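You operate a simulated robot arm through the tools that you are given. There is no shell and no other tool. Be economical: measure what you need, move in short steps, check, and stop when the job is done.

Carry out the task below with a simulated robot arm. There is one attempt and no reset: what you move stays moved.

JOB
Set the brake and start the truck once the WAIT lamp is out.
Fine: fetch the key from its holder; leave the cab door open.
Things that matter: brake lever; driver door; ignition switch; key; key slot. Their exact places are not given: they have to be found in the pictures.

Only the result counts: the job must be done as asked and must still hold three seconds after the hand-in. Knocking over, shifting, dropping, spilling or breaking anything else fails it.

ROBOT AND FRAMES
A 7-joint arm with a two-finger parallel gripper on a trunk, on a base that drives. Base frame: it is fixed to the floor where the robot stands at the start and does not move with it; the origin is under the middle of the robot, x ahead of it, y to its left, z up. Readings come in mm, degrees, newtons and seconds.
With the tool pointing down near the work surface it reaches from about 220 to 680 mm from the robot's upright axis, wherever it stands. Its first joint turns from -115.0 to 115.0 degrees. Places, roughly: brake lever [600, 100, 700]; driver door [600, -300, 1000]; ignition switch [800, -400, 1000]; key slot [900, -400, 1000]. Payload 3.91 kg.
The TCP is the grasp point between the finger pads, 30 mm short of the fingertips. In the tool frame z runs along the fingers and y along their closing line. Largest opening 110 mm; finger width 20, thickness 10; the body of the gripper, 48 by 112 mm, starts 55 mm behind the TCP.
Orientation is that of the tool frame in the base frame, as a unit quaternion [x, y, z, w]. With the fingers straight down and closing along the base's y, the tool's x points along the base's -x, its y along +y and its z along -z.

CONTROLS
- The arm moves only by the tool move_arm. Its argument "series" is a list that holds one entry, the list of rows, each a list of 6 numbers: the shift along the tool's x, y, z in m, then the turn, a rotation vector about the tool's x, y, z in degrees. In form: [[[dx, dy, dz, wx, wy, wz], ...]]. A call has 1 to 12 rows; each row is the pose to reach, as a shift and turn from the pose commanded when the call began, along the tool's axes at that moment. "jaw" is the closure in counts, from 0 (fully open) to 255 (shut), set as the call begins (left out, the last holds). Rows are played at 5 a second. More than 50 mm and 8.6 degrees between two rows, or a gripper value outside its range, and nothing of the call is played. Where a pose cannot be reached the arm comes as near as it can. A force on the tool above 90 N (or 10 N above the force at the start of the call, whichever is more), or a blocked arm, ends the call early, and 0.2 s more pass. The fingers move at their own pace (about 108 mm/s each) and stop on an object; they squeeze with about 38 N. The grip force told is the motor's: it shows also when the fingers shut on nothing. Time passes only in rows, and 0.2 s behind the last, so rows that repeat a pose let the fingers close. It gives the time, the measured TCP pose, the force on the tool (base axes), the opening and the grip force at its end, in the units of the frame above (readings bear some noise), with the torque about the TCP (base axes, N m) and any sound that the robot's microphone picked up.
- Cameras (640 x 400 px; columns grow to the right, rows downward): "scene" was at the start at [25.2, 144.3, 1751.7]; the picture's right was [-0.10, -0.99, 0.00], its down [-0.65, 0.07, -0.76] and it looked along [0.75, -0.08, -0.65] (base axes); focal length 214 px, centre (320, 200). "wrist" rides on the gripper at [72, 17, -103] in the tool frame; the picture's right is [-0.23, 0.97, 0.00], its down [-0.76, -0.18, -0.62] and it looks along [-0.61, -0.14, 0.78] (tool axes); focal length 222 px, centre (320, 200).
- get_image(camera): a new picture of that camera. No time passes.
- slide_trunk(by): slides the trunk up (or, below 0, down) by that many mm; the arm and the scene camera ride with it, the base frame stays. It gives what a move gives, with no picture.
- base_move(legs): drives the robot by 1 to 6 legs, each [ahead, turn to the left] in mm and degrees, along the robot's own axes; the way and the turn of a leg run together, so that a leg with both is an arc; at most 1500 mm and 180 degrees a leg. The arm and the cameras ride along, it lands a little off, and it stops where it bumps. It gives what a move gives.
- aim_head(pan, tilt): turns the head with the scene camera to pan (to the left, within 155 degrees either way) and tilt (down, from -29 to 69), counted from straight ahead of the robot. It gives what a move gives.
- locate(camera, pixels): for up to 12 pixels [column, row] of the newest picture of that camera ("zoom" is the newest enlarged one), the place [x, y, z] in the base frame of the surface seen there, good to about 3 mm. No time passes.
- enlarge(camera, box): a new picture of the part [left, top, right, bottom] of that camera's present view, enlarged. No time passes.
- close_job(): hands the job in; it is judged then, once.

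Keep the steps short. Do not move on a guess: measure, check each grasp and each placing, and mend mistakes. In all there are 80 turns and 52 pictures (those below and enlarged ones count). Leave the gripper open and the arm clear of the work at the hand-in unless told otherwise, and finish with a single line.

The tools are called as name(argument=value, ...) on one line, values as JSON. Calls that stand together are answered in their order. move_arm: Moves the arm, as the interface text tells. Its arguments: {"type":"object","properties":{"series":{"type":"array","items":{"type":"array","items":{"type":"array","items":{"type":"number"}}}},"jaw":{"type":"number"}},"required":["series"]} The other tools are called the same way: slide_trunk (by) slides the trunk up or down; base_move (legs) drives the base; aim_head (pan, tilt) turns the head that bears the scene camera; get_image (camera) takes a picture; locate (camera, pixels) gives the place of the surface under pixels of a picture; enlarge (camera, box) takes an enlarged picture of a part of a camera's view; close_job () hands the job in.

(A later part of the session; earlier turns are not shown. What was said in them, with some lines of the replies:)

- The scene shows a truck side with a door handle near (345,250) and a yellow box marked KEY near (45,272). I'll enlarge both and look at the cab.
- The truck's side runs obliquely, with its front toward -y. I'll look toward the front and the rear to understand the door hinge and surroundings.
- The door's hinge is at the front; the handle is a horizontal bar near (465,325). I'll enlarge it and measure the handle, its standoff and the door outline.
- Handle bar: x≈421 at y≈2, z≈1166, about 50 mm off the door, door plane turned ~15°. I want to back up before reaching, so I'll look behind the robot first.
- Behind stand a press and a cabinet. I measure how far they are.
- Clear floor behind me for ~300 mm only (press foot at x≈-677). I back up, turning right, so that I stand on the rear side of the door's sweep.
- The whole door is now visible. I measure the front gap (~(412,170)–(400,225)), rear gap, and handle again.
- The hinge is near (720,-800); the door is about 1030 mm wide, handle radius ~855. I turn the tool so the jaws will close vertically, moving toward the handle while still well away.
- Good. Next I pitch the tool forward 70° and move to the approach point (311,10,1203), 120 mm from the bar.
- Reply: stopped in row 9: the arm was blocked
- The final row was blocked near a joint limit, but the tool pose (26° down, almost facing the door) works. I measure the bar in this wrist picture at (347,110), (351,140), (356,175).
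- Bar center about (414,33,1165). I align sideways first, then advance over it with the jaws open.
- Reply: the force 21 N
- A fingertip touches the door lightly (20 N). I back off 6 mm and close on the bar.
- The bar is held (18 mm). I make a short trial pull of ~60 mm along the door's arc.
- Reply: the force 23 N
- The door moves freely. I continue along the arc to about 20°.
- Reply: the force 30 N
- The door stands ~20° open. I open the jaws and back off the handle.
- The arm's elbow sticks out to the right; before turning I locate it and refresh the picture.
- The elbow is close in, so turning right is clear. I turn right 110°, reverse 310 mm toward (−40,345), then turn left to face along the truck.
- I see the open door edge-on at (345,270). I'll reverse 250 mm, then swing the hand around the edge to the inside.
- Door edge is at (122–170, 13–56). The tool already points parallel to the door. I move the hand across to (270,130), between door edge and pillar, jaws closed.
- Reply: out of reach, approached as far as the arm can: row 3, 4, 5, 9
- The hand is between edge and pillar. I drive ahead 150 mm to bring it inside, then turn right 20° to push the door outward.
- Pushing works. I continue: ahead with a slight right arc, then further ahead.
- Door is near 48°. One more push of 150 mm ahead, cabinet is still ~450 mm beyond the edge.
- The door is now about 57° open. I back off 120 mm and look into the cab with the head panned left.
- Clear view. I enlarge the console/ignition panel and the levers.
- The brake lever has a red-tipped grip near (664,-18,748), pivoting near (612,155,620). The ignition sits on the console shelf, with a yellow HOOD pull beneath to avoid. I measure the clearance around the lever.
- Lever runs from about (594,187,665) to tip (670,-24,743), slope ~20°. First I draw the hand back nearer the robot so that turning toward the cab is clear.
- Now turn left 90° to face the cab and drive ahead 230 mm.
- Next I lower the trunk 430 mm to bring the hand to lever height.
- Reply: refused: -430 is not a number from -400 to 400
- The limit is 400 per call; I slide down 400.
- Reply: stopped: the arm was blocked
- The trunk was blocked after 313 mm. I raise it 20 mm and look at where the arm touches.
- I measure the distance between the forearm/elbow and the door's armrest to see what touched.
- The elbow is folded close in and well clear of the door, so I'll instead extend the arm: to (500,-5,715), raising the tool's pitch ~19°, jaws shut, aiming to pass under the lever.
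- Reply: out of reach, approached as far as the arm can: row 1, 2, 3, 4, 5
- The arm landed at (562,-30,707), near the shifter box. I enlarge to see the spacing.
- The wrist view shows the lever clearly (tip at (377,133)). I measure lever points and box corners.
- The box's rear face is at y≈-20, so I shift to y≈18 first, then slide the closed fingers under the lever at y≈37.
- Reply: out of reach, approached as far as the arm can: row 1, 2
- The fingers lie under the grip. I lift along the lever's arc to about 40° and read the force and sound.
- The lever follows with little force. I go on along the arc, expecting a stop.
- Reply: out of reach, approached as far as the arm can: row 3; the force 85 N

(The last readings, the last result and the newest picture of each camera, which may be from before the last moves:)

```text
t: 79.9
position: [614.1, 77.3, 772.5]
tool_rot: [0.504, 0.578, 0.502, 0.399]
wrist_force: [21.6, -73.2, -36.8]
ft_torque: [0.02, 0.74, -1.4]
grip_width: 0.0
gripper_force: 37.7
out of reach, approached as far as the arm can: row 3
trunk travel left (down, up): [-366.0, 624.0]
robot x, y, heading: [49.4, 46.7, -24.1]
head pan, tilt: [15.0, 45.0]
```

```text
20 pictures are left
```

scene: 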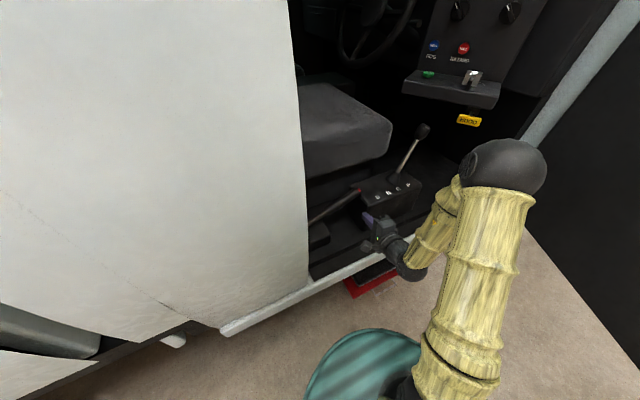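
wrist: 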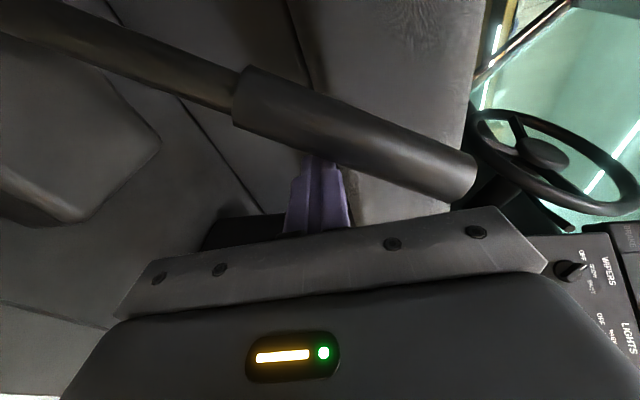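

The reaction of ~80 N shows the end stop. I relax a little, withdraw the fingers, and check the lever stays up.

move_arm(series=[[[-0.012, -0.015, 0.0, 0, 0, 0], [-0.012, -0.02, -0.03, 0, 0, 0], [-0.012, -0.02, -0.07, 0, 0, 0], [-0.012, -0.02, -0.11, 0, 0, 0]]])

get_image(camera="wrist")

```text
t: 80.3
position: [610.8, 72.0, 779.4]
tool_rot: [0.507, 0.571, 0.497, 0.411]
wrist_force: [-14.5, -32.1, 1.8]
ft_torque: [0.21, -0.19, -0.54]
grip_width: 0.0
gripper_force: 37.6
out of reach, approached as far as the arm can: row 1, 2
trunk travel left (down, up): [-366.0, 624.0]
robot x, y, heading: [46.5, 45.6, -24.3]
head pan, tilt: [15.0, 45.0]
stopped in row 2: the force on the tool passed its limit at 156 N (the readings are from after the stop); the commanded pose is now the measured one
```

```text
19 pictures are left
```

wrist: 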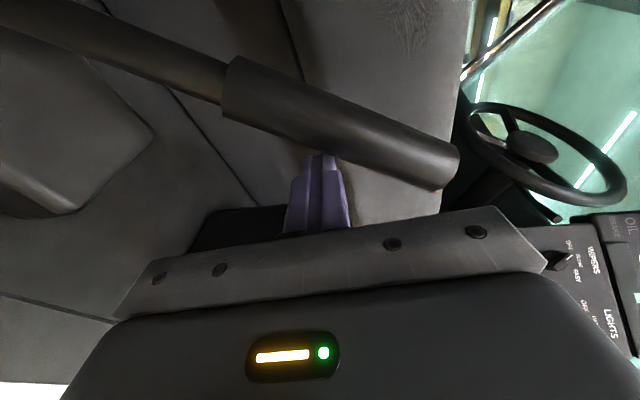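

The arm is near its inner reach limit, so I disengage with the trunk: down 30 mm.

slide_trunk(by=-30)

move_arm(series=[[[0, 0, -0.0, 0, 0, 0], [-0.02, 0, -0.005, 0, 0, 0]]])

get_image(camera="scene")

```text
t: 81.1
position: [610.8, 86.1, 750.6]
tool_rot: [0.497, 0.579, 0.504, 0.405]
wrist_force: [0.9, 0.0, -0.4]
ft_torque: [-0.02, -0.03, 0.0]
grip_width: 0.2
gripper_force: 37.7
trunk travel left (down, up): [-336.0, 654.0]
robot x, y, heading: [49.3, 46.6, -23.6]
head pan, tilt: [15.0, 45.0]
```

```text
t: 81.7
position: [603.4, 78.6, 739.3]
tool_rot: [0.495, 0.589, 0.498, 0.401]
wrist_force: [-0.7, 0.2, -0.6]
ft_torque: [0.02, -0.03, 0.01]
grip_width: 0.0
gripper_force: 37.3
trunk travel left (down, up): [-336.0, 654.0]
robot x, y, heading: [44.0, 45.9, -23.5]
head pan, tilt: [15.0, 45.0]
```

```text
18 pictures are left
```

scene: 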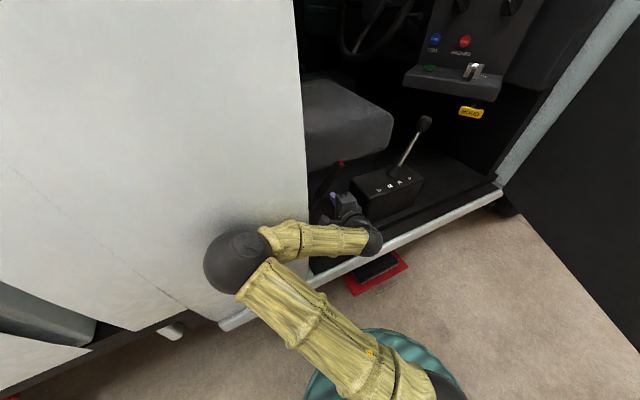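

The lever stays up (red tip at (340,163)). The elbow has swung to the left near the rear panel, so I back out with a gentle right arc.

base_move(legs=[[-60, -4], [-120, -10], [-80, -10]])

get_image(camera="scene")

```text
t: 84.5
position: [367.1, -26.1, 740.0]
tool_rot: [0.613, 0.467, 0.4, 0.497]
wrist_force: [0.0, 1.0, -0.9]
ft_torque: [0.0, 0.01, 0.02]
grip_width: 0.0
gripper_force: 37.3
trunk travel left (down, up): [-336.0, 654.0]
robot x, y, heading: [-161.4, 187.2, -47.9]
head pan, tilt: [15.0, 45.0]
```

```text
17 pictures are left
```

scene: 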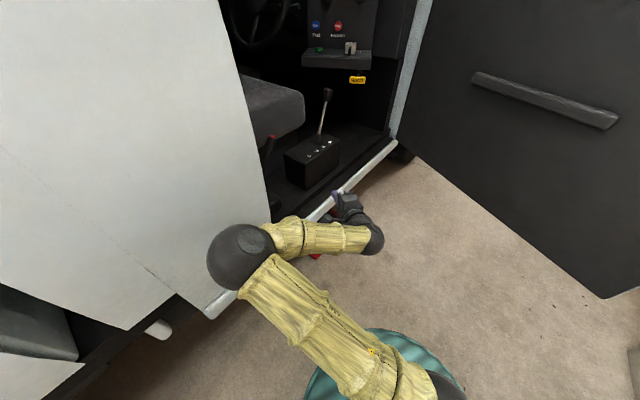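

Brake is set and the arm is clear. Now for the key: I raise the trunk 400 mm, then turn the tool to point down, drawing it in.

slide_trunk(by=400)

move_arm(series=[[[-0.01, 0.016, -0.028, 7.9, 0, 0], [-0.02, 0.033, -0.057, 15.8, 0, 0], [-0.031, 0.049, -0.085, 23.7, 0, 0], [-0.041, 0.065, -0.114, 31.6, 0, 0], [-0.051, 0.082, -0.142, 39.5, 0, 0], [-0.061, 0.098, -0.17, 47.4, 0, 0], [-0.071, 0.114, -0.199, 55.3, 0, 0], [-0.082, 0.13, -0.227, 63.2, 0, 0], [-0.092, 0.147, -0.256, 71.1, 0, 0], [-0.102, 0.163, -0.284, 79, 0, 0]]], jaw=0)

```text
t: 88.4
position: [367.8, -25.9, 1139.6]
tool_rot: [0.612, 0.466, 0.4, 0.498]
wrist_force: [-0.4, 0.1, 0.4]
ft_torque: [-0.01, 0.01, 0.0]
grip_width: 0.0
gripper_force: 37.6
trunk travel left (down, up): [-736.0, 254.0]
robot x, y, heading: [-161.6, 188.3, -47.9]
head pan, tilt: [15.0, 45.0]
```

```text
t: 90.6
position: [100.6, -68.8, 1351.8]
tool_rot: [0.789, 0.614, 0.012, -0.008]
wrist_force: [1.0, -0.2, 0.8]
ft_torque: [0.04, -0.01, 0.01]
grip_width: 109.9
gripper_force: 0.0
trunk travel left (down, up): [-736.0, 254.0]
robot x, y, heading: [-160.0, 186.9, -48.0]
head pan, tilt: [15.0, 45.0]
```

Tool points down, straight ahead of the robot. I raise the trunk 180 mm, then drive to the key: turn right, reverse 420 mm, turn back left.

slide_trunk(by=180)

base_move(legs=[[0, -42], [-440, 0], [0, 95]])

aim_head(pan=0, tilt=45)

get_image(camera="scene")

```text
t: 92.6
position: [101.0, -68.3, 1531.1]
tool_rot: [0.789, 0.614, 0.012, -0.005]
wrist_force: [0.5, 0.4, -0.1]
ft_torque: [0.0, -0.01, 0.04]
grip_width: 110.3
gripper_force: 0.1
trunk travel left (down, up): [-916.0, 74.0]
robot x, y, heading: [-158.4, 192.1, -48.0]
head pan, tilt: [15.0, 45.0]
```

```text
t: 104.2
position: [206.6, 674.9, 1530.0]
tool_rot: [0.443, 0.896, 0.009, -0.011]
wrist_force: [-0.1, -0.2, 0.6]
ft_torque: [0.01, 0.0, -0.01]
grip_width: 109.9
gripper_force: 0.0
trunk travel left (down, up): [-916.0, 74.0]
robot x, y, heading: [-157.6, 628.0, 3.6]
head pan, tilt: [15.0, 45.0]
```

```text
t: 104.9
position: [207.4, 675.1, 1530.8]
tool_rot: [0.443, 0.896, 0.009, -0.011]
wrist_force: [-0.8, -0.4, -0.5]
ft_torque: [0.01, 0.0, 0.01]
grip_width: 110.2
gripper_force: 0.0
trunk travel left (down, up): [-916.0, 74.0]
robot x, y, heading: [-157.6, 627.4, 3.8]
head pan, tilt: [0.0, 45.0]
```

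```text
16 pictures are left
```

scene: 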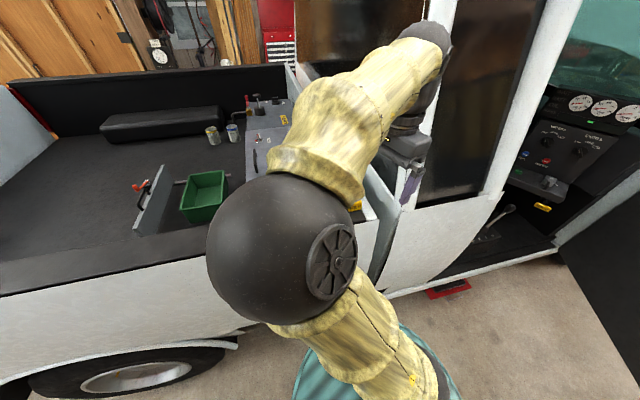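

The elbow hides the key; I use the wrist camera.

get_image(camera="wrist")

```text
15 pictures are left
```

wrist: 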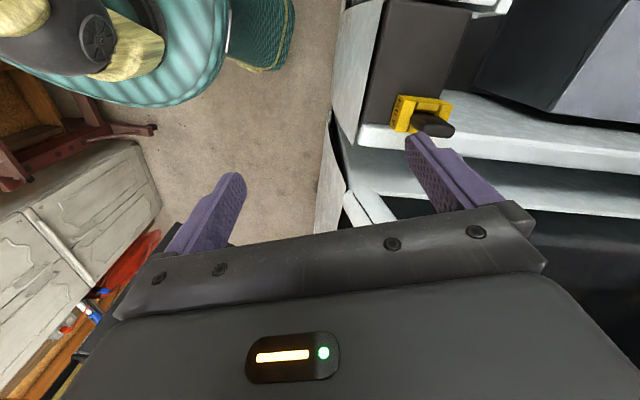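

The key sits at (430,120) in the wrist view. I enlarge it and measure.

enlarge(camera="wrist", box=[380, 80, 480, 160])

locate(camera="wrist", pixels=[[418, 118], [452, 135], [448, 122], [420, 131], [435, 126], [398, 112], [445, 103], [390, 60], [430, 160]])

```text
5.00 times, centred on (430, 120) of wrist
```

zoom: 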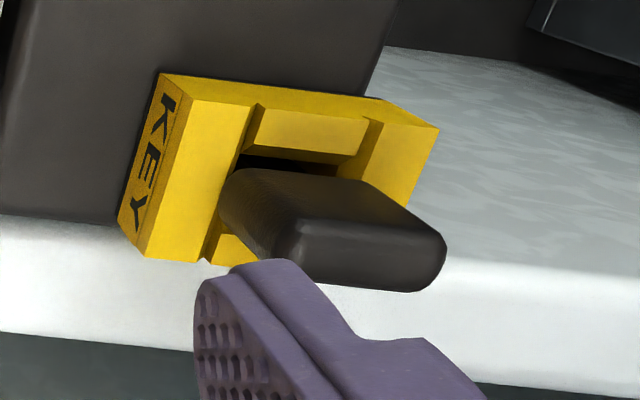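

```text
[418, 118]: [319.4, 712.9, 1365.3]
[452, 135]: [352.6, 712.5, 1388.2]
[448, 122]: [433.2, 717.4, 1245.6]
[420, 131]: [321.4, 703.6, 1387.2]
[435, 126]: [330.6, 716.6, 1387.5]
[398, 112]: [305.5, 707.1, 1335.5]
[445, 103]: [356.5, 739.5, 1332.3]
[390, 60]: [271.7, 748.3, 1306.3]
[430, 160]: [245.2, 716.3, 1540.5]
```

I take more points on the key's head from the enlarged picture.

locate(camera="zoom", pixels=[[290, 240], [435, 250], [425, 282], [295, 265], [360, 260], [240, 200], [350, 195], [300, 195], [190, 130], [400, 160], [225, 245], [310, 135]])

```text
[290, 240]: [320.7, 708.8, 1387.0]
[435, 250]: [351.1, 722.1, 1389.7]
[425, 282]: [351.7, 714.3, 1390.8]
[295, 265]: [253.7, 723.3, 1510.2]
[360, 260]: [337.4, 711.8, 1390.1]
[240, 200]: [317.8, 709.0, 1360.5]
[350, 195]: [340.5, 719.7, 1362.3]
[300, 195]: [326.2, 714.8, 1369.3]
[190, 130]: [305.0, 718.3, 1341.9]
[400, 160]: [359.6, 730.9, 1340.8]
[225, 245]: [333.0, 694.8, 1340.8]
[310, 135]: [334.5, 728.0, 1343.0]
```

The key head is ~35 mm long across the truck, ~15 mm thick, centre ≈ (336,712), top z 1389; holder top 1342. Before choosing the grasp, I enlarge the ignition in the scene view.

enlarge(camera="scene", box=[515, 155, 595, 225])

locate(camera="zoom", pixels=[[320, 200], [300, 200], [340, 200], [320, 180], [320, 220], [250, 210], [400, 210], [250, 150], [400, 150]])

```text
5.71 times, centred on (555, 190) of scene
```

zoom: 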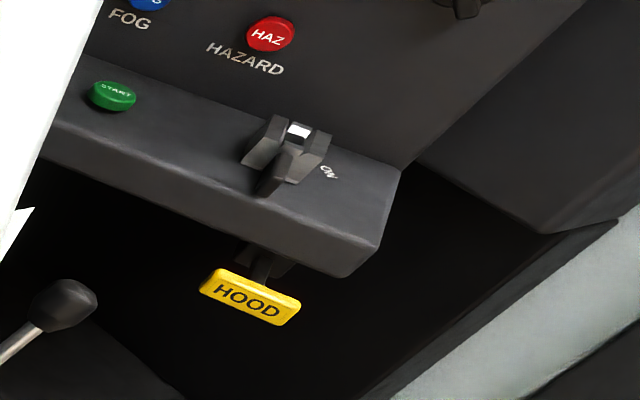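

```text
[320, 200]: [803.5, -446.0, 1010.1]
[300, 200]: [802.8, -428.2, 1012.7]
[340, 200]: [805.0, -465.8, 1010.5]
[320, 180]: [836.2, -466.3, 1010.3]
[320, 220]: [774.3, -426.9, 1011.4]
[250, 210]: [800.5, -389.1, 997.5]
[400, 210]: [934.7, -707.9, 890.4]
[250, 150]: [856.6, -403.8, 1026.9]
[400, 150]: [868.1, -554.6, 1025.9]
```

The ignition is a rotary switch marked ON with a key slot behind, beside a green START button. I'll grip the key's head across its thickness: level the tool, then turn 69° and go above (336,712).

move_arm(series=[[[-0.012, 0.036, 0.015, 0.18, -0.8, 0], [-0.0245, 0.073, 0.031, 0.36, -1.6, 0], [-0.0245, 0.073, 0.031, 0.36, -1.6, 0]]])

move_arm(series=[[[-0.003, 0.006, 0.005, 0, 0, -7.7], [-0.006, 0.012, 0.011, 0, 0, -15.3], [-0.008, 0.018, 0.016, 0, 0, -23], [-0.011, 0.024, 0.022, 0, 0, -30.7], [-0.014, 0.03, 0.027, 0, 0, -38.3], [-0.017, 0.036, 0.033, 0, 0, -46], [-0.02, 0.042, 0.039, 0, 0, -53.7], [-0.022, 0.047, 0.044, 0, 0, -61.3], [-0.0244, 0.0518, 0.05, 0, 0, -69], [-0.0244, 0.0518, 0.05, 0, 0, -69]]])

get_image(camera="wrist")

```text
t: 105.7
position: [280.9, 698.7, 1502.2]
tool_rot: [0.443, 0.897, 0.0, 0.001]
wrist_force: [0.0, 0.8, -0.6]
ft_torque: [0.01, -0.02, 0.0]
grip_width: 110.2
gripper_force: 0.1
trunk travel left (down, up): [-916.0, 74.0]
robot x, y, heading: [-157.4, 625.9, 3.4]
head pan, tilt: [0.0, 45.0]
```

```text
t: 107.9
position: [335.8, 712.1, 1449.4]
tool_rot: [-0.144, 0.99, -0.001, 0.0]
wrist_force: [0.2, 0.0, 0.0]
ft_torque: [-0.03, 0.01, 0.0]
grip_width: 110.0
gripper_force: 0.0
trunk travel left (down, up): [-916.0, 74.0]
robot x, y, heading: [-160.1, 624.9, 3.5]
head pan, tilt: [0.0, 45.0]
```

```text
12 pictures are left
```

wrist: 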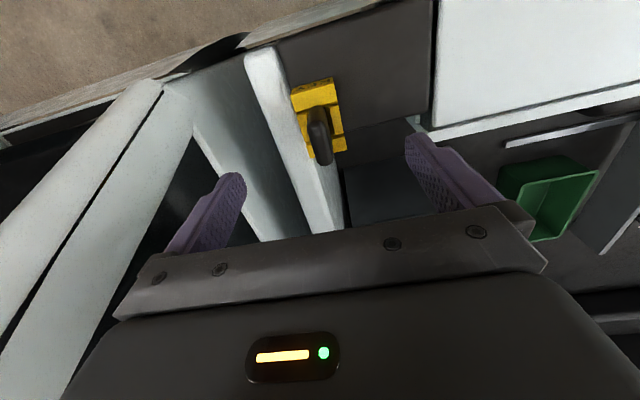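

The key is between the fingers. I measure its head in this picture for alignment.

locate(camera="wrist", pixels=[[316, 138], [318, 120], [320, 145], [326, 158], [312, 115], [313, 145], [330, 140], [322, 130], [315, 90], [303, 110], [338, 110]])

```text
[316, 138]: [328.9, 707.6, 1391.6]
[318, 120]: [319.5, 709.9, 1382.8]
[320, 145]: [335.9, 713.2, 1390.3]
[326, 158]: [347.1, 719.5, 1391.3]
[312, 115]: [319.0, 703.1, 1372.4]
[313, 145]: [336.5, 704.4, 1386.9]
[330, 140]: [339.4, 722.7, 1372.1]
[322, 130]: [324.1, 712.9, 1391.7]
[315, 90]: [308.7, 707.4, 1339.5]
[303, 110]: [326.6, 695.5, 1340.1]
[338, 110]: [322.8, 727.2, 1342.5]
```

Head centre ≈ (335,712). I descend to z≈1379 and close.

move_arm(series=[[[0, 0, 0.035, 0, 0, 0], [0, 0, 0.07, 0, 0, 0], [0, 0, 0.07, 0, 0, 0]]])

move_arm(series=[[[0, 0, 0, 0, 0, 0], [0, 0, 0, 0, 0, 0], [0, 0, 0, 0, 0, 0], [0, 0, 0, 0, 0, 0]]], jaw=255)

```text
t: 108.7
position: [336.3, 711.2, 1378.6]
tool_rot: [-0.143, 0.99, -0.002, 0.0]
wrist_force: [0.1, 0.5, 0.7]
ft_torque: [0.02, -0.03, 0.03]
grip_width: 110.0
gripper_force: 0.0
trunk travel left (down, up): [-916.0, 74.0]
robot x, y, heading: [-156.2, 630.2, 3.6]
head pan, tilt: [0.0, 45.0]
```

```text
t: 109.7
position: [337.3, 712.1, 1378.5]
tool_rot: [-0.142, 0.99, -0.001, -0.001]
wrist_force: [-0.3, -1.0, 0.2]
ft_torque: [0.0, 0.04, -0.02]
grip_width: 14.2
gripper_force: 38.1
trunk travel left (down, up): [-916.0, 74.0]
robot x, y, heading: [-158.8, 628.8, 3.4]
head pan, tilt: [0.0, 45.0]
```

The head is held (14 mm). I pull straight up 130 mm and check the key.

move_arm(series=[[[0, 0, -0.02, 0, 0, 0], [0, 0, -0.05, 0, 0, 0], [0, 0, -0.09, 0, 0, 0], [0, 0, -0.13, 0, 0, 0], [0, 0, -0.13, 0, 0, 0]]])

enlarge(camera="wrist", box=[220, 60, 440, 240])

```text
t: 110.9
position: [335.2, 712.1, 1506.3]
tool_rot: [-0.142, 0.99, -0.002, -0.001]
wrist_force: [-1.1, -0.1, -0.5]
ft_torque: [0.02, 0.04, 0.02]
grip_width: 14.2
gripper_force: 38.2
trunk travel left (down, up): [-916.0, 74.0]
robot x, y, heading: [-160.9, 633.3, 3.5]
head pan, tilt: [0.0, 45.0]
```

```text
2.22 times, centred on (330, 150) of wrist
```

zoom: 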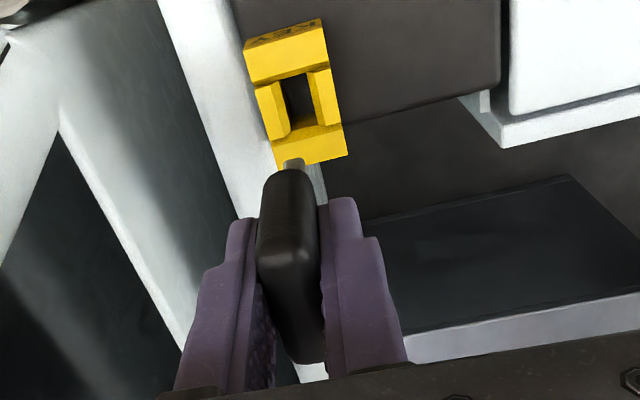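

Key is out, metal blade visible. I measure its tip, then retract the arm for the drive.

locate(camera="zoom", pixels=[[293, 163], [288, 168], [299, 166], [285, 190], [300, 245], [280, 90], [300, 90], [310, 260]])

move_arm(series=[[[0.045, 0, -0.02, 0, 0, 0], [0.09, 0, -0.02, 0, 0, 0], [0.13, 0, -0.02, 0, 0, 0]]])

```text
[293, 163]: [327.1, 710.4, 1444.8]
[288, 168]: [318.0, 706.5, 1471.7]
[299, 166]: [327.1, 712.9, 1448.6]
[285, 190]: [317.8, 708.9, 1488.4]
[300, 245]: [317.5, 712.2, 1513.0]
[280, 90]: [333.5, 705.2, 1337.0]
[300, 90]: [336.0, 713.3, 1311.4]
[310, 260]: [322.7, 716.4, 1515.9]
```

```text
t: 111.7
position: [207.0, 673.9, 1529.5]
tool_rot: [-0.141, 0.99, 0.0, 0.002]
wrist_force: [-0.5, 0.6, 0.1]
ft_torque: [0.0, -0.07, 0.01]
grip_width: 14.1
gripper_force: 38.3
trunk travel left (down, up): [-916.0, 74.0]
robot x, y, heading: [-157.8, 627.6, 3.6]
head pan, tilt: [0.0, 45.0]
```

Now drive back to the cab opening, with the key held: turn right, ahead 600, turn left to face the ignition.

base_move(legs=[[0, -93], [600, 0], [0, 58]])

slide_trunk(by=-400)

```text
t: 124.9
position: [188.2, -139.0, 1527.3]
tool_rot: [0.159, 0.987, 0.0, 0.0]
wrist_force: [0.0, -0.6, -0.2]
ft_torque: [0.0, 0.0, 0.01]
grip_width: 14.2
gripper_force: 38.3
trunk travel left (down, up): [-916.0, 74.0]
robot x, y, heading: [-145.3, 35.9, -30.9]
head pan, tilt: [0.0, 45.0]
```

```text
t: 128.8
position: [188.9, -138.6, 1126.9]
tool_rot: [0.159, 0.987, -0.001, 0.0]
wrist_force: [-0.3, -0.9, -0.7]
ft_torque: [0.02, -0.01, -0.03]
grip_width: 14.2
gripper_force: 37.7
trunk travel left (down, up): [-516.0, 474.0]
robot x, y, heading: [-140.9, 34.4, -30.8]
head pan, tilt: [0.0, 45.0]
```

TCP at z 1127, key tip ~1065. I drive ahead 430 mm to the opening and look.

base_move(legs=[[430, 0]])

get_image(camera="wrist")

```text
t: 131.8
position: [557.8, -363.0, 1126.5]
tool_rot: [0.16, 0.987, -0.001, -0.001]
wrist_force: [0.2, -0.3, 0.0]
ft_torque: [0.0, 0.01, 0.03]
grip_width: 13.9
gripper_force: 37.9
trunk travel left (down, up): [-516.0, 474.0]
robot x, y, heading: [229.1, -188.6, -31.5]
head pan, tilt: [0.0, 45.0]
```

```text
10 pictures are left
```

wrist: 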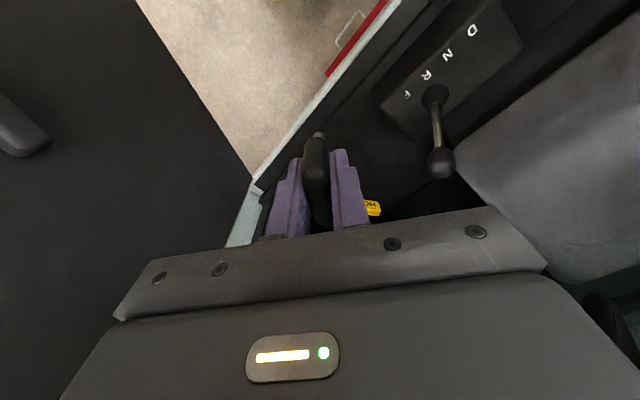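

The ignition is hidden from the wrist camera here. I aim the head at it instead and enlarge.

aim_head(pan=-2, tilt=32)

get_image(camera="scene")

```text
t: 132.5
position: [559.0, -363.4, 1128.0]
tool_rot: [0.16, 0.987, 0.001, -0.001]
wrist_force: [0.2, 0.0, -0.8]
ft_torque: [0.0, 0.02, -0.04]
grip_width: 14.0
gripper_force: 37.9
trunk travel left (down, up): [-516.0, 474.0]
robot x, y, heading: [233.0, -188.5, -31.1]
head pan, tilt: [-2.0, 32.0]
```

```text
9 pictures are left
```

scene: 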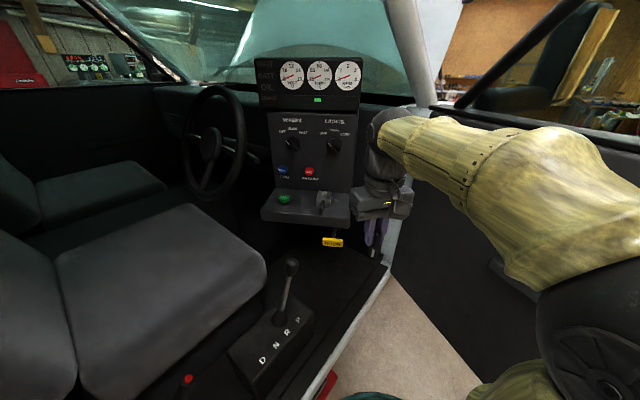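

The shelf with switch is visible at (325,200). I enlarge it.

enlarge(camera="scene", box=[290, 175, 360, 220])

```text
8.89 times, centred on (325, 198) of scene
```

zoom: 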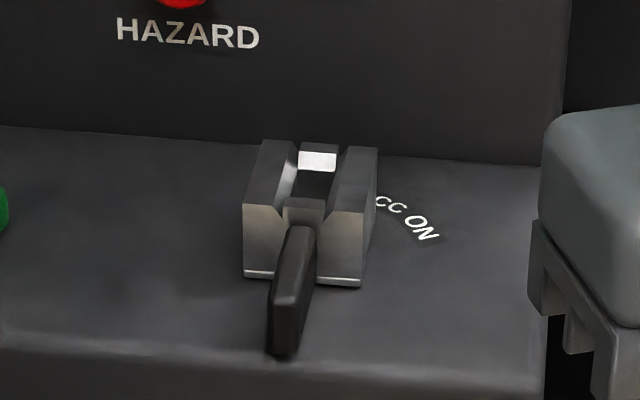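

The switch is a block with a keyway channel in its top and a pointer lever toward me; ACC and ON are to its right. I measure its geometry.

locate(camera="zoom", pixels=[[268, 148], [368, 158], [255, 200], [352, 205], [318, 160], [303, 210], [310, 185], [300, 240], [284, 335], [425, 228], [388, 205], [200, 250]])

```text
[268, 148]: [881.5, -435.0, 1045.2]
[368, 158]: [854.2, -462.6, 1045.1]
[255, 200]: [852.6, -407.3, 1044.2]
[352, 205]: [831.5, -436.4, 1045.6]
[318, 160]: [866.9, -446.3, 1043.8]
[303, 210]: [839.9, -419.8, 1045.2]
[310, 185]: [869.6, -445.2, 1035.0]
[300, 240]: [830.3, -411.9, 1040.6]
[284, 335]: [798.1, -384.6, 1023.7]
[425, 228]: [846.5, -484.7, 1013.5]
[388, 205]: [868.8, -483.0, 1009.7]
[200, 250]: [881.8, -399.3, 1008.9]
```

The slot axis is at ~137°, centre (854,-433), block top z 1045; a 60° clockwise turn should bring the white mark from OFF through ACC (~290°) to ON (~260°). I check the panel wall behind for gripper clearance.

locate(camera="zoom", pixels=[[150, 150], [150, 110], [450, 175], [450, 145], [188, 30], [500, 60], [400, 50], [5, 210], [310, 150], [330, 182]])

locate(camera="scene", pixels=[[291, 143], [333, 146], [300, 102], [350, 105], [285, 198], [352, 118]])

```text
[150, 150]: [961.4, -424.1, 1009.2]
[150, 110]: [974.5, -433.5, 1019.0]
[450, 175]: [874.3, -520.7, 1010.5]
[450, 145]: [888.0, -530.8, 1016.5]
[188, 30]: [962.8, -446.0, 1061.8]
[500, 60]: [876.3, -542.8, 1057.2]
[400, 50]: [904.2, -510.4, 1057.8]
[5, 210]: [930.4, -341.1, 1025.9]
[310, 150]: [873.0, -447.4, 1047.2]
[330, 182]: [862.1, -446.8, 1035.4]
```

```text
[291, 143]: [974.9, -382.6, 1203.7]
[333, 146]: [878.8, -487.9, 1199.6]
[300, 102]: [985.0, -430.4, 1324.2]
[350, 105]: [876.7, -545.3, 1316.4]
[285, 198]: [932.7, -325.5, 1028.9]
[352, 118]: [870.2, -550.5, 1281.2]
```

Wall is 89 mm behind the slot centre, the LIGHTS knob 55 mm; clearance suffices. I move over the slot at z≈1135, turning the key to the slot's direction.

move_arm(series=[[[-0.04, 0.0035, -0.007, 0, 0, 3.2], [-0.08, 0.007, -0.007, 0, 0, 6.4], [-0.12, 0.011, -0.007, 0, 0, 9.6], [-0.16, 0.014, -0.007, 0, 0, 12.8], [-0.2, 0.0175, -0.007, 0, 0, 16], [-0.24, 0.021, -0.007, 0, 0, 19.5], [-0.275, 0.024, -0.007, 0, 0, 22], [-0.302, 0.0268, -0.007, 0, 0, 24.6], [-0.302, 0.0268, -0.007, 0, 0, 24.6]]])

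```text
t: 134.5
position: [824.1, -420.4, 1110.1]
tool_rot: [0.367, 0.93, -0.001, 0.0]
wrist_force: [-23.8, 7.2, 11.3]
ft_torque: [0.35, 1.44, -0.17]
grip_width: 14.1
gripper_force: 37.8
out of reach, approached as far as the arm can: row 7, 8, 9
trunk travel left (down, up): [-516.0, 474.0]
robot x, y, heading: [227.7, -192.8, -31.2]
head pan, tilt: [-2.0, 32.0]
```

Out of reach by ~30 mm and the tip brushed the block. I back off and up, then raise the trunk 100 mm for better reach and drive 50 mm closer.

move_arm(series=[[[0.02, 0, -0.03, 0, 0, 0], [0.05, 0, -0.03, 0, 0, 0], [0.09, 0, -0.03, 0, 0, 0]]])

slide_trunk(by=100)

base_move(legs=[[50, 0]])

```text
t: 135.3
position: [760.6, -359.2, 1139.5]
tool_rot: [0.366, 0.931, -0.001, 0.0]
wrist_force: [-0.2, 0.2, -0.4]
ft_torque: [0.0, 0.02, 0.01]
grip_width: 14.0
gripper_force: 37.9
trunk travel left (down, up): [-516.0, 474.0]
robot x, y, heading: [230.4, -189.9, -31.2]
head pan, tilt: [-2.0, 32.0]
```

```text
t: 136.7
position: [762.2, -359.9, 1238.7]
tool_rot: [0.367, 0.93, -0.001, -0.001]
wrist_force: [-0.4, -0.2, -0.6]
ft_torque: [0.03, -0.01, 0.0]
grip_width: 14.2
gripper_force: 37.3
trunk travel left (down, up): [-616.0, 374.0]
robot x, y, heading: [231.8, -189.1, -31.2]
head pan, tilt: [-2.0, 32.0]
```

```text
t: 137.6
position: [804.8, -386.0, 1238.8]
tool_rot: [0.366, 0.931, -0.001, -0.001]
wrist_force: [-0.3, 0.7, -0.6]
ft_torque: [0.05, 0.0, -0.03]
grip_width: 14.3
gripper_force: 37.9
trunk travel left (down, up): [-616.0, 374.0]
robot x, y, heading: [269.2, -213.6, -31.5]
head pan, tilt: [-2.0, 32.0]
```

No bump. Now over the slot at (854,-433), coming down to z≈1135.

move_arm(series=[[[-0.034, 0, 0.0, 0, 0, 0], [-0.068, -0.001, 0.02, 0, 0, 0], [-0.068, -0.001, 0.06, 0, 0, 0], [-0.068, -0.001, 0.104, 0, 0, 0], [-0.068, -0.001, 0.104, 0, 0, 0]]])

enlarge(camera="scene", box=[245, 135, 345, 215])

```text
t: 138.8
position: [849.4, -433.6, 1132.9]
tool_rot: [0.367, 0.93, -0.001, 0.0]
wrist_force: [0.4, 0.8, 0.4]
ft_torque: [0.0, 0.01, 0.0]
grip_width: 14.2
gripper_force: 37.8
trunk travel left (down, up): [-616.0, 374.0]
robot x, y, heading: [272.6, -216.7, -31.1]
head pan, tilt: [-2.0, 32.0]
```

```text
5.00 times, centred on (295, 175) of scene
```

zoom: 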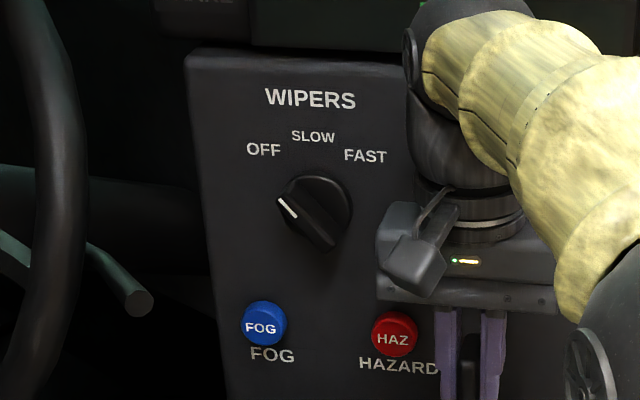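

I need the region lower right; enlarging there.

enlarge(camera="scene", box=[295, 195, 375, 250])

```text
7.27 times, centred on (335, 222) of scene
```

zoom: 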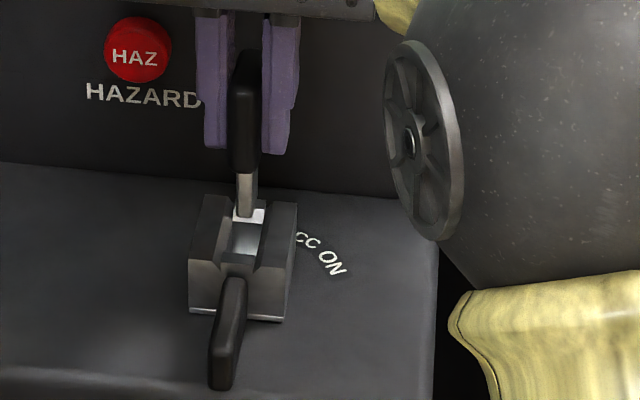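

The key hangs straight above the slot. I measure blade tip and slot in this view.

locate(camera="zoom", pixels=[[246, 212], [239, 212], [253, 212], [246, 185], [243, 150], [243, 100], [250, 216], [245, 240], [213, 205], [280, 212], [207, 255], [277, 262]])

```text
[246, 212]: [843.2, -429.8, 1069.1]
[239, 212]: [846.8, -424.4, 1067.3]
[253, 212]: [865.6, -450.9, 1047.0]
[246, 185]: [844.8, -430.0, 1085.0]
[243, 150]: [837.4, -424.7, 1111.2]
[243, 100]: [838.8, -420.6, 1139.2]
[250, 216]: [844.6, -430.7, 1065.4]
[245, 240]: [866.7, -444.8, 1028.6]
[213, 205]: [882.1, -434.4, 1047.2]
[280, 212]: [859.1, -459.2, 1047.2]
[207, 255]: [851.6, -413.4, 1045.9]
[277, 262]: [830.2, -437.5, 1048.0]
```

The blade tip is 67 mm below the TCP. I correct 6 mm along the slot and 3 mm sideways, then lower until the tip is ~12 mm into the slot.

move_arm(series=[[[-0.006, 0.003, 0, 0, 0, 0], [-0.006, 0.003, 0.012, 0, 0, 0], [-0.006, 0.003, 0.02, 0, 0, 0], [-0.006, 0.003, 0.027, 0, 0, 0], [-0.006, 0.003, 0.033, 0, 0, 0]]])

```text
t: 140.0
position: [857.6, -435.2, 1100.7]
tool_rot: [0.366, 0.931, -0.001, -0.001]
wrist_force: [0.9, -1.5, -1.9]
ft_torque: [0.0, 0.02, 0.01]
grip_width: 14.2
gripper_force: 38.5
trunk travel left (down, up): [-616.0, 374.0]
robot x, y, heading: [270.9, -213.1, -31.6]
head pan, tilt: [-2.0, 32.0]
```

No resistance at z 1100. I go on down in small steps to ~1080.

move_arm(series=[[[0, 0, 0.005, 0, 0, 0], [0, 0, 0.01, 0, 0, 0], [0, 0, 0.015, 0, 0, 0], [0, 0, 0.019, 0, 0, 0], [0, 0, 0.022, 0, 0, 0]]])

enlarge(camera="scene", box=[295, 195, 375, 250])

```text
t: 141.2
position: [858.4, -434.8, 1083.8]
tool_rot: [0.367, 0.93, -0.001, 0.005]
wrist_force: [1.3, -1.5, 32.4]
ft_torque: [-0.14, -0.17, 0.01]
grip_width: 14.1
gripper_force: 38.5
trunk travel left (down, up): [-616.0, 374.0]
robot x, y, heading: [269.3, -216.3, -31.2]
head pan, tilt: [-2.0, 32.0]
```

```text
7.27 times, centred on (335, 222) of scene
```

zoom: 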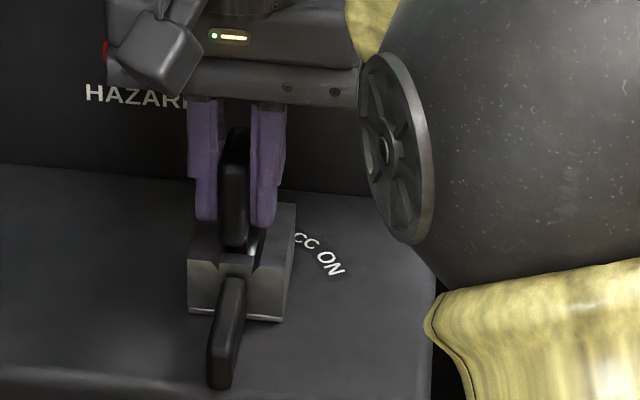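

The key bottomed with 32 N at z 1084: seated. I ease the push a little and turn clockwise 30° (toward ACC), watching torque and sound.

move_arm(series=[[[0, 0, -0.003, 0, 0, 5], [0, 0, -0.003, 0, 0, 12], [0, 0, -0.003, 0, 0, 20], [0, 0, -0.003, 0, 0, 28], [0, 0, -0.003, 0, 0, 30]]])

```text
t: 142.4
position: [858.8, -435.4, 1083.2]
tool_rot: [0.596, 0.803, 0.0, 0.002]
wrist_force: [7.3, -7.2, 30.1]
ft_torque: [-0.5, -0.54, 0.02]
grip_width: 14.0
gripper_force: 37.8
trunk travel left (down, up): [-616.0, 374.0]
robot x, y, heading: [271.5, -214.9, -31.1]
head pan, tilt: [-2.0, 32.0]
```

It turns easily. Another 30° to ON, then a look.

move_arm(series=[[[0, 0, -0.001, 0, 0, 7.5], [0, 0, -0.001, 0, 0, 15], [0, 0, -0.001, 0, 0, 22.5], [0, 0, -0.001, 0, 0, 30], [0, 0, -0.001, 0, 0, 30]]])

get_image(camera="scene")

```text
t: 143.6
position: [858.8, -434.1, 1083.8]
tool_rot: [0.783, 0.622, -0.001, 0.001]
wrist_force: [3.1, -5.6, 20.0]
ft_torque: [-0.5, -0.14, 0.01]
grip_width: 14.0
gripper_force: 37.9
trunk travel left (down, up): [-616.0, 374.0]
robot x, y, heading: [272.5, -213.5, -31.5]
head pan, tilt: [-2.0, 32.0]
```

```text
4 pictures are left
```

scene: 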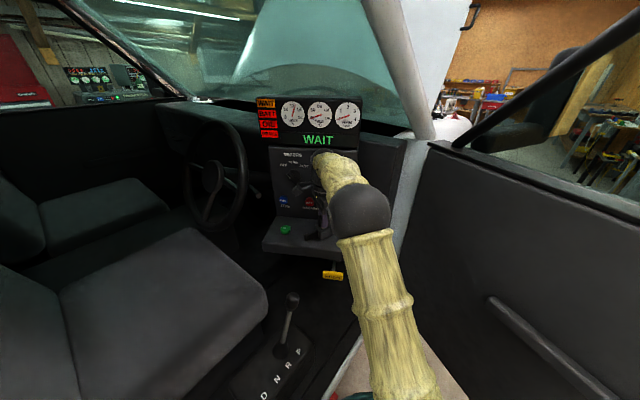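

The lamps are lit: WAIT, BATT, OIL and BRAKE (brake set). I measure the START button at (286,229), then release the key and rise straight up.

locate(camera="scene", pixels=[[286, 228], [283, 229], [289, 230], [286, 225], [275, 235], [300, 232], [270, 215]])

move_arm(series=[[[0, 0, -0.003, 0, 0, 0], [0, 0, -0.003, 0, 0, 0], [0, 0, -0.003, 0, 0, 0], [0, 0, -0.03, 0, 0, 0], [0, 0, -0.07, 0, 0, 0], [0, 0, -0.09, 0, 0, 0]]], jaw=150)

```text
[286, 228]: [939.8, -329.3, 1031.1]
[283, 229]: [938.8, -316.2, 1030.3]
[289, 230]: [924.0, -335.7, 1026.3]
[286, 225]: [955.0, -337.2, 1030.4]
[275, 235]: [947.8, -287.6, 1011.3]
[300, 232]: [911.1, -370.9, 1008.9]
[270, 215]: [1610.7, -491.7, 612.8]
```

```text
t: 145.0
position: [859.9, -436.6, 1173.4]
tool_rot: [0.783, 0.622, -0.002, 0.0]
wrist_force: [0.4, 0.2, -0.4]
ft_torque: [-0.01, 0.03, 0.01]
grip_width: 45.2
gripper_force: 0.1
trunk travel left (down, up): [-616.0, 374.0]
robot x, y, heading: [270.2, -217.9, -31.3]
head pan, tilt: [-2.0, 32.0]
```

I measure the steering wheel's near rim to make sure of clearance around the START button, and shut the jaws while waiting.

locate(camera="scene", pixels=[[243, 180], [238, 205], [236, 150], [262, 178], [215, 125], [285, 199], [210, 222]])

move_arm(series=[[[0, 0.02, 0, -6, 0, 0], [-0.02, 0.04, 0.01, -12, 0, 0], [-0.045, 0.055, 0.02, -18, 0, 0], [-0.075, 0.06, 0.03, -24, 0, 0], [-0.1, 0.05, 0.035, -30, 0, 0]]], jaw=255)

```text
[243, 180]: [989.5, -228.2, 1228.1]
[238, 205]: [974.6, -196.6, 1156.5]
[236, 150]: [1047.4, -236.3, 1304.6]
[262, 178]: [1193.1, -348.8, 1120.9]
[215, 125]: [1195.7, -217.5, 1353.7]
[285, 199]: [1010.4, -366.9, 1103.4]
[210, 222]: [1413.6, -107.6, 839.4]
```

```text
t: 145.8
position: [893.5, -452.3, 1164.8]
tool_rot: [0.763, 0.631, 0.096, 0.1]
wrist_force: [-44.1, 43.7, 6.7]
ft_torque: [-2.95, -3.36, 0.07]
grip_width: 0.2
gripper_force: 37.6
trunk travel left (down, up): [-616.0, 374.0]
robot x, y, heading: [266.9, -212.2, -31.1]
head pan, tilt: [-2.0, 32.0]
stopped in row 3: the force on the tool passed its limit at 104 N (the readings are from after the stop); the commanded pose is now the measured one
```

I moved the wrong way sideways and pressed on the panel; I back straight off the wall now and look for effects.

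move_arm(series=[[[0.014, -0.021, -0.006, 0, 0, 0], [0.0265, -0.041, -0.011, 0, 0, 0], [0.056, -0.041, -0.011, 0, 0, 0]]])

get_image(camera="scene")

```text
t: 146.6
position: [871.0, -398.9, 1158.4]
tool_rot: [0.767, 0.627, 0.092, 0.099]
wrist_force: [-0.7, 0.3, 0.4]
ft_torque: [-0.02, 0.01, -0.01]
grip_width: 0.0
gripper_force: 37.7
trunk travel left (down, up): [-616.0, 374.0]
robot x, y, heading: [272.0, -217.1, -31.2]
head pan, tilt: [-2.0, 32.0]
```

```text
3 pictures are left
```

scene: 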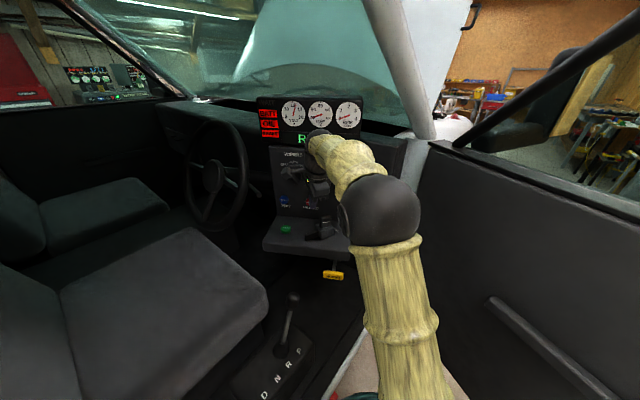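

The WAIT lamp is now out (display begins with "R…" for READY). I move over the START button at (939,-329), hovering ~25 mm above.

move_arm(series=[[[0.03, 0.008, 0.005, -4, 0, 0], [0.06, 0.018, 0.03, -8, 0, 0], [0.08, 0.0244, 0.06, -12, 0, 0], [0.0804, 0.0244, 0.084, -12, 0, 0], [0.0804, 0.0244, 0.084, -12, 0, 0]]])

enlarge(camera="scene", box=[240, 90, 360, 250])

```text
t: 147.8
position: [932.5, -333.2, 1087.4]
tool_rot: [0.752, 0.614, 0.159, 0.179]
wrist_force: [-0.3, 0.0, 0.3]
ft_torque: [0.01, 0.0, -0.02]
grip_width: 0.2
gripper_force: 37.6
trunk travel left (down, up): [-616.0, 374.0]
robot x, y, heading: [269.3, -215.1, -31.1]
head pan, tilt: [-2.0, 32.0]
```

```text
2.50 times, centred on (300, 170) of scene
```

zoom: 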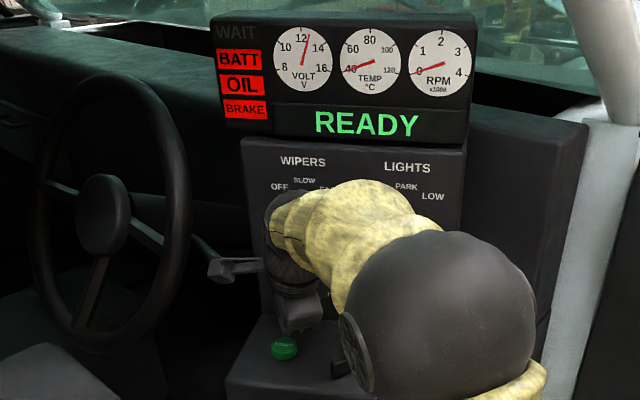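

READY shows, WAIT is dark. I press the START button straight down and hold about 1.5 s.

move_arm(series=[[[0.0035, -0.01, 0.0174, 0, 0, 0], [0.0034, -0.0137, 0.0245, 0, 0, 0], [0.0033, -0.016, 0.0289, 0, 0, 0], [0.0032, -0.0174, 0.0316, 0, 0, 0], [0.0032, -0.0174, 0.0316, 0, 0, 0], [0.0032, -0.0174, 0.0316, 0, 0, 0], [0.0032, -0.0174, 0.0316, 0, 0, 0], [0.0032, -0.0174, 0.0316, 0, 0, 0], [0.0032, -0.0174, 0.0316, 0, 0, 0]]])

```text
t: 149.8
position: [931.7, -329.2, 1053.8]
tool_rot: [0.751, 0.613, 0.163, 0.183]
wrist_force: [5.7, -2.7, 37.7]
ft_torque: [-0.08, -0.42, -0.02]
grip_width: 0.0
gripper_force: 37.2
trunk travel left (down, up): [-616.0, 374.0]
robot x, y, heading: [269.4, -214.6, -31.4]
head pan, tilt: [-2.0, 32.0]
heard: click
```

A click was heard. I release upward and look at the gauges.

move_arm(series=[[[0, 0.01, -0.02, 0, 0, 0], [0, 0.025, -0.05, 0, 0, 0], [0, 0.045, -0.09, 0, 0, 0]]])

enlarge(camera="scene", box=[240, 90, 360, 250])

```text
t: 150.6
position: [929.6, -327.3, 1148.2]
tool_rot: [0.752, 0.615, 0.158, 0.179]
wrist_force: [-0.2, 0.0, -0.5]
ft_torque: [-0.02, -0.02, -0.02]
grip_width: 0.0
gripper_force: 37.9
trunk travel left (down, up): [-616.0, 374.0]
robot x, y, heading: [268.1, -213.8, -31.3]
head pan, tilt: [-2.0, 32.0]
```

```text
2.50 times, centred on (300, 170) of scene
```

zoom: 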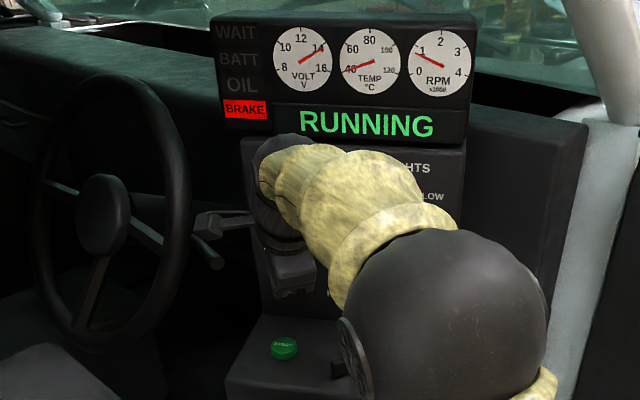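

The display says RUNNING with the brake lamp on. I withdraw the arm from the cab, then open the jaws and back the robot clear.

move_arm(series=[[[-0.002, -0.033, -0.024, 0, 0, 0], [-0.004, -0.066, -0.048, 0, 0, 0], [-0.005, -0.099, -0.072, 0, 0, 0], [-0.007, -0.132, -0.096, 0, 0, 0], [-0.009, -0.165, -0.12, 0, 0, 0]]])

base_move(legs=[[-300, 0]])

move_arm(series=[[[0, 0, 0, 0, 0, 0], [0, 0, 0, 0, 0, 0], [0, 0, 0, 0, 0, 0]]], jaw=0)

get_image(camera="scene")

```text
t: 151.8
position: [727.9, -298.9, 1176.7]
tool_rot: [0.753, 0.614, 0.158, 0.179]
wrist_force: [-0.3, 0.0, 1.0]
ft_torque: [0.01, 0.02, -0.02]
grip_width: 0.0
gripper_force: 38.1
trunk travel left (down, up): [-616.0, 374.0]
robot x, y, heading: [272.4, -213.5, -31.1]
head pan, tilt: [-2.0, 32.0]
```

```text
t: 154.1
position: [476.3, -146.5, 1176.2]
tool_rot: [0.752, 0.614, 0.158, 0.181]
wrist_force: [0.6, -0.9, 0.1]
ft_torque: [-0.03, -0.03, 0.01]
grip_width: 0.0
gripper_force: 37.3
trunk travel left (down, up): [-616.0, 374.0]
robot x, y, heading: [13.3, -55.1, -31.3]
head pan, tilt: [-2.0, 32.0]
```

```text
t: 154.9
position: [474.4, -147.4, 1175.9]
tool_rot: [0.753, 0.613, 0.158, 0.18]
wrist_force: [-0.3, 0.6, 0.1]
ft_torque: [0.01, -0.01, 0.02]
grip_width: 109.9
gripper_force: 0.1
trunk travel left (down, up): [-616.0, 374.0]
robot x, y, heading: [14.9, -59.8, -31.4]
head pan, tilt: [-2.0, 32.0]
```

```text
0 pictures are left
```

scene: 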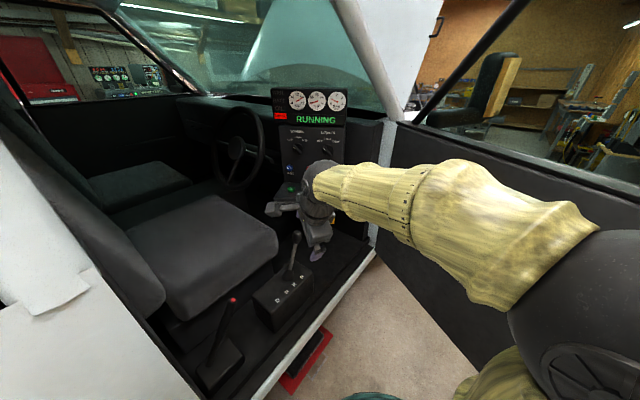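

Engine RUNNING, brake lever up with its lamp lit, door open, jaws open and arm clear. I hand the job in.

close_job()

```text
The job is handed in.
```

The truck is running with the brake set: I turned the key to ON, pressed START only after the WAIT lamp went out, and left the cab door open; while moving to START the gripper bumped the dash panel once (about 104 N), with no visible effect in later pictures, though I couldn't check the LIGHTS knob or the hazard button up close.
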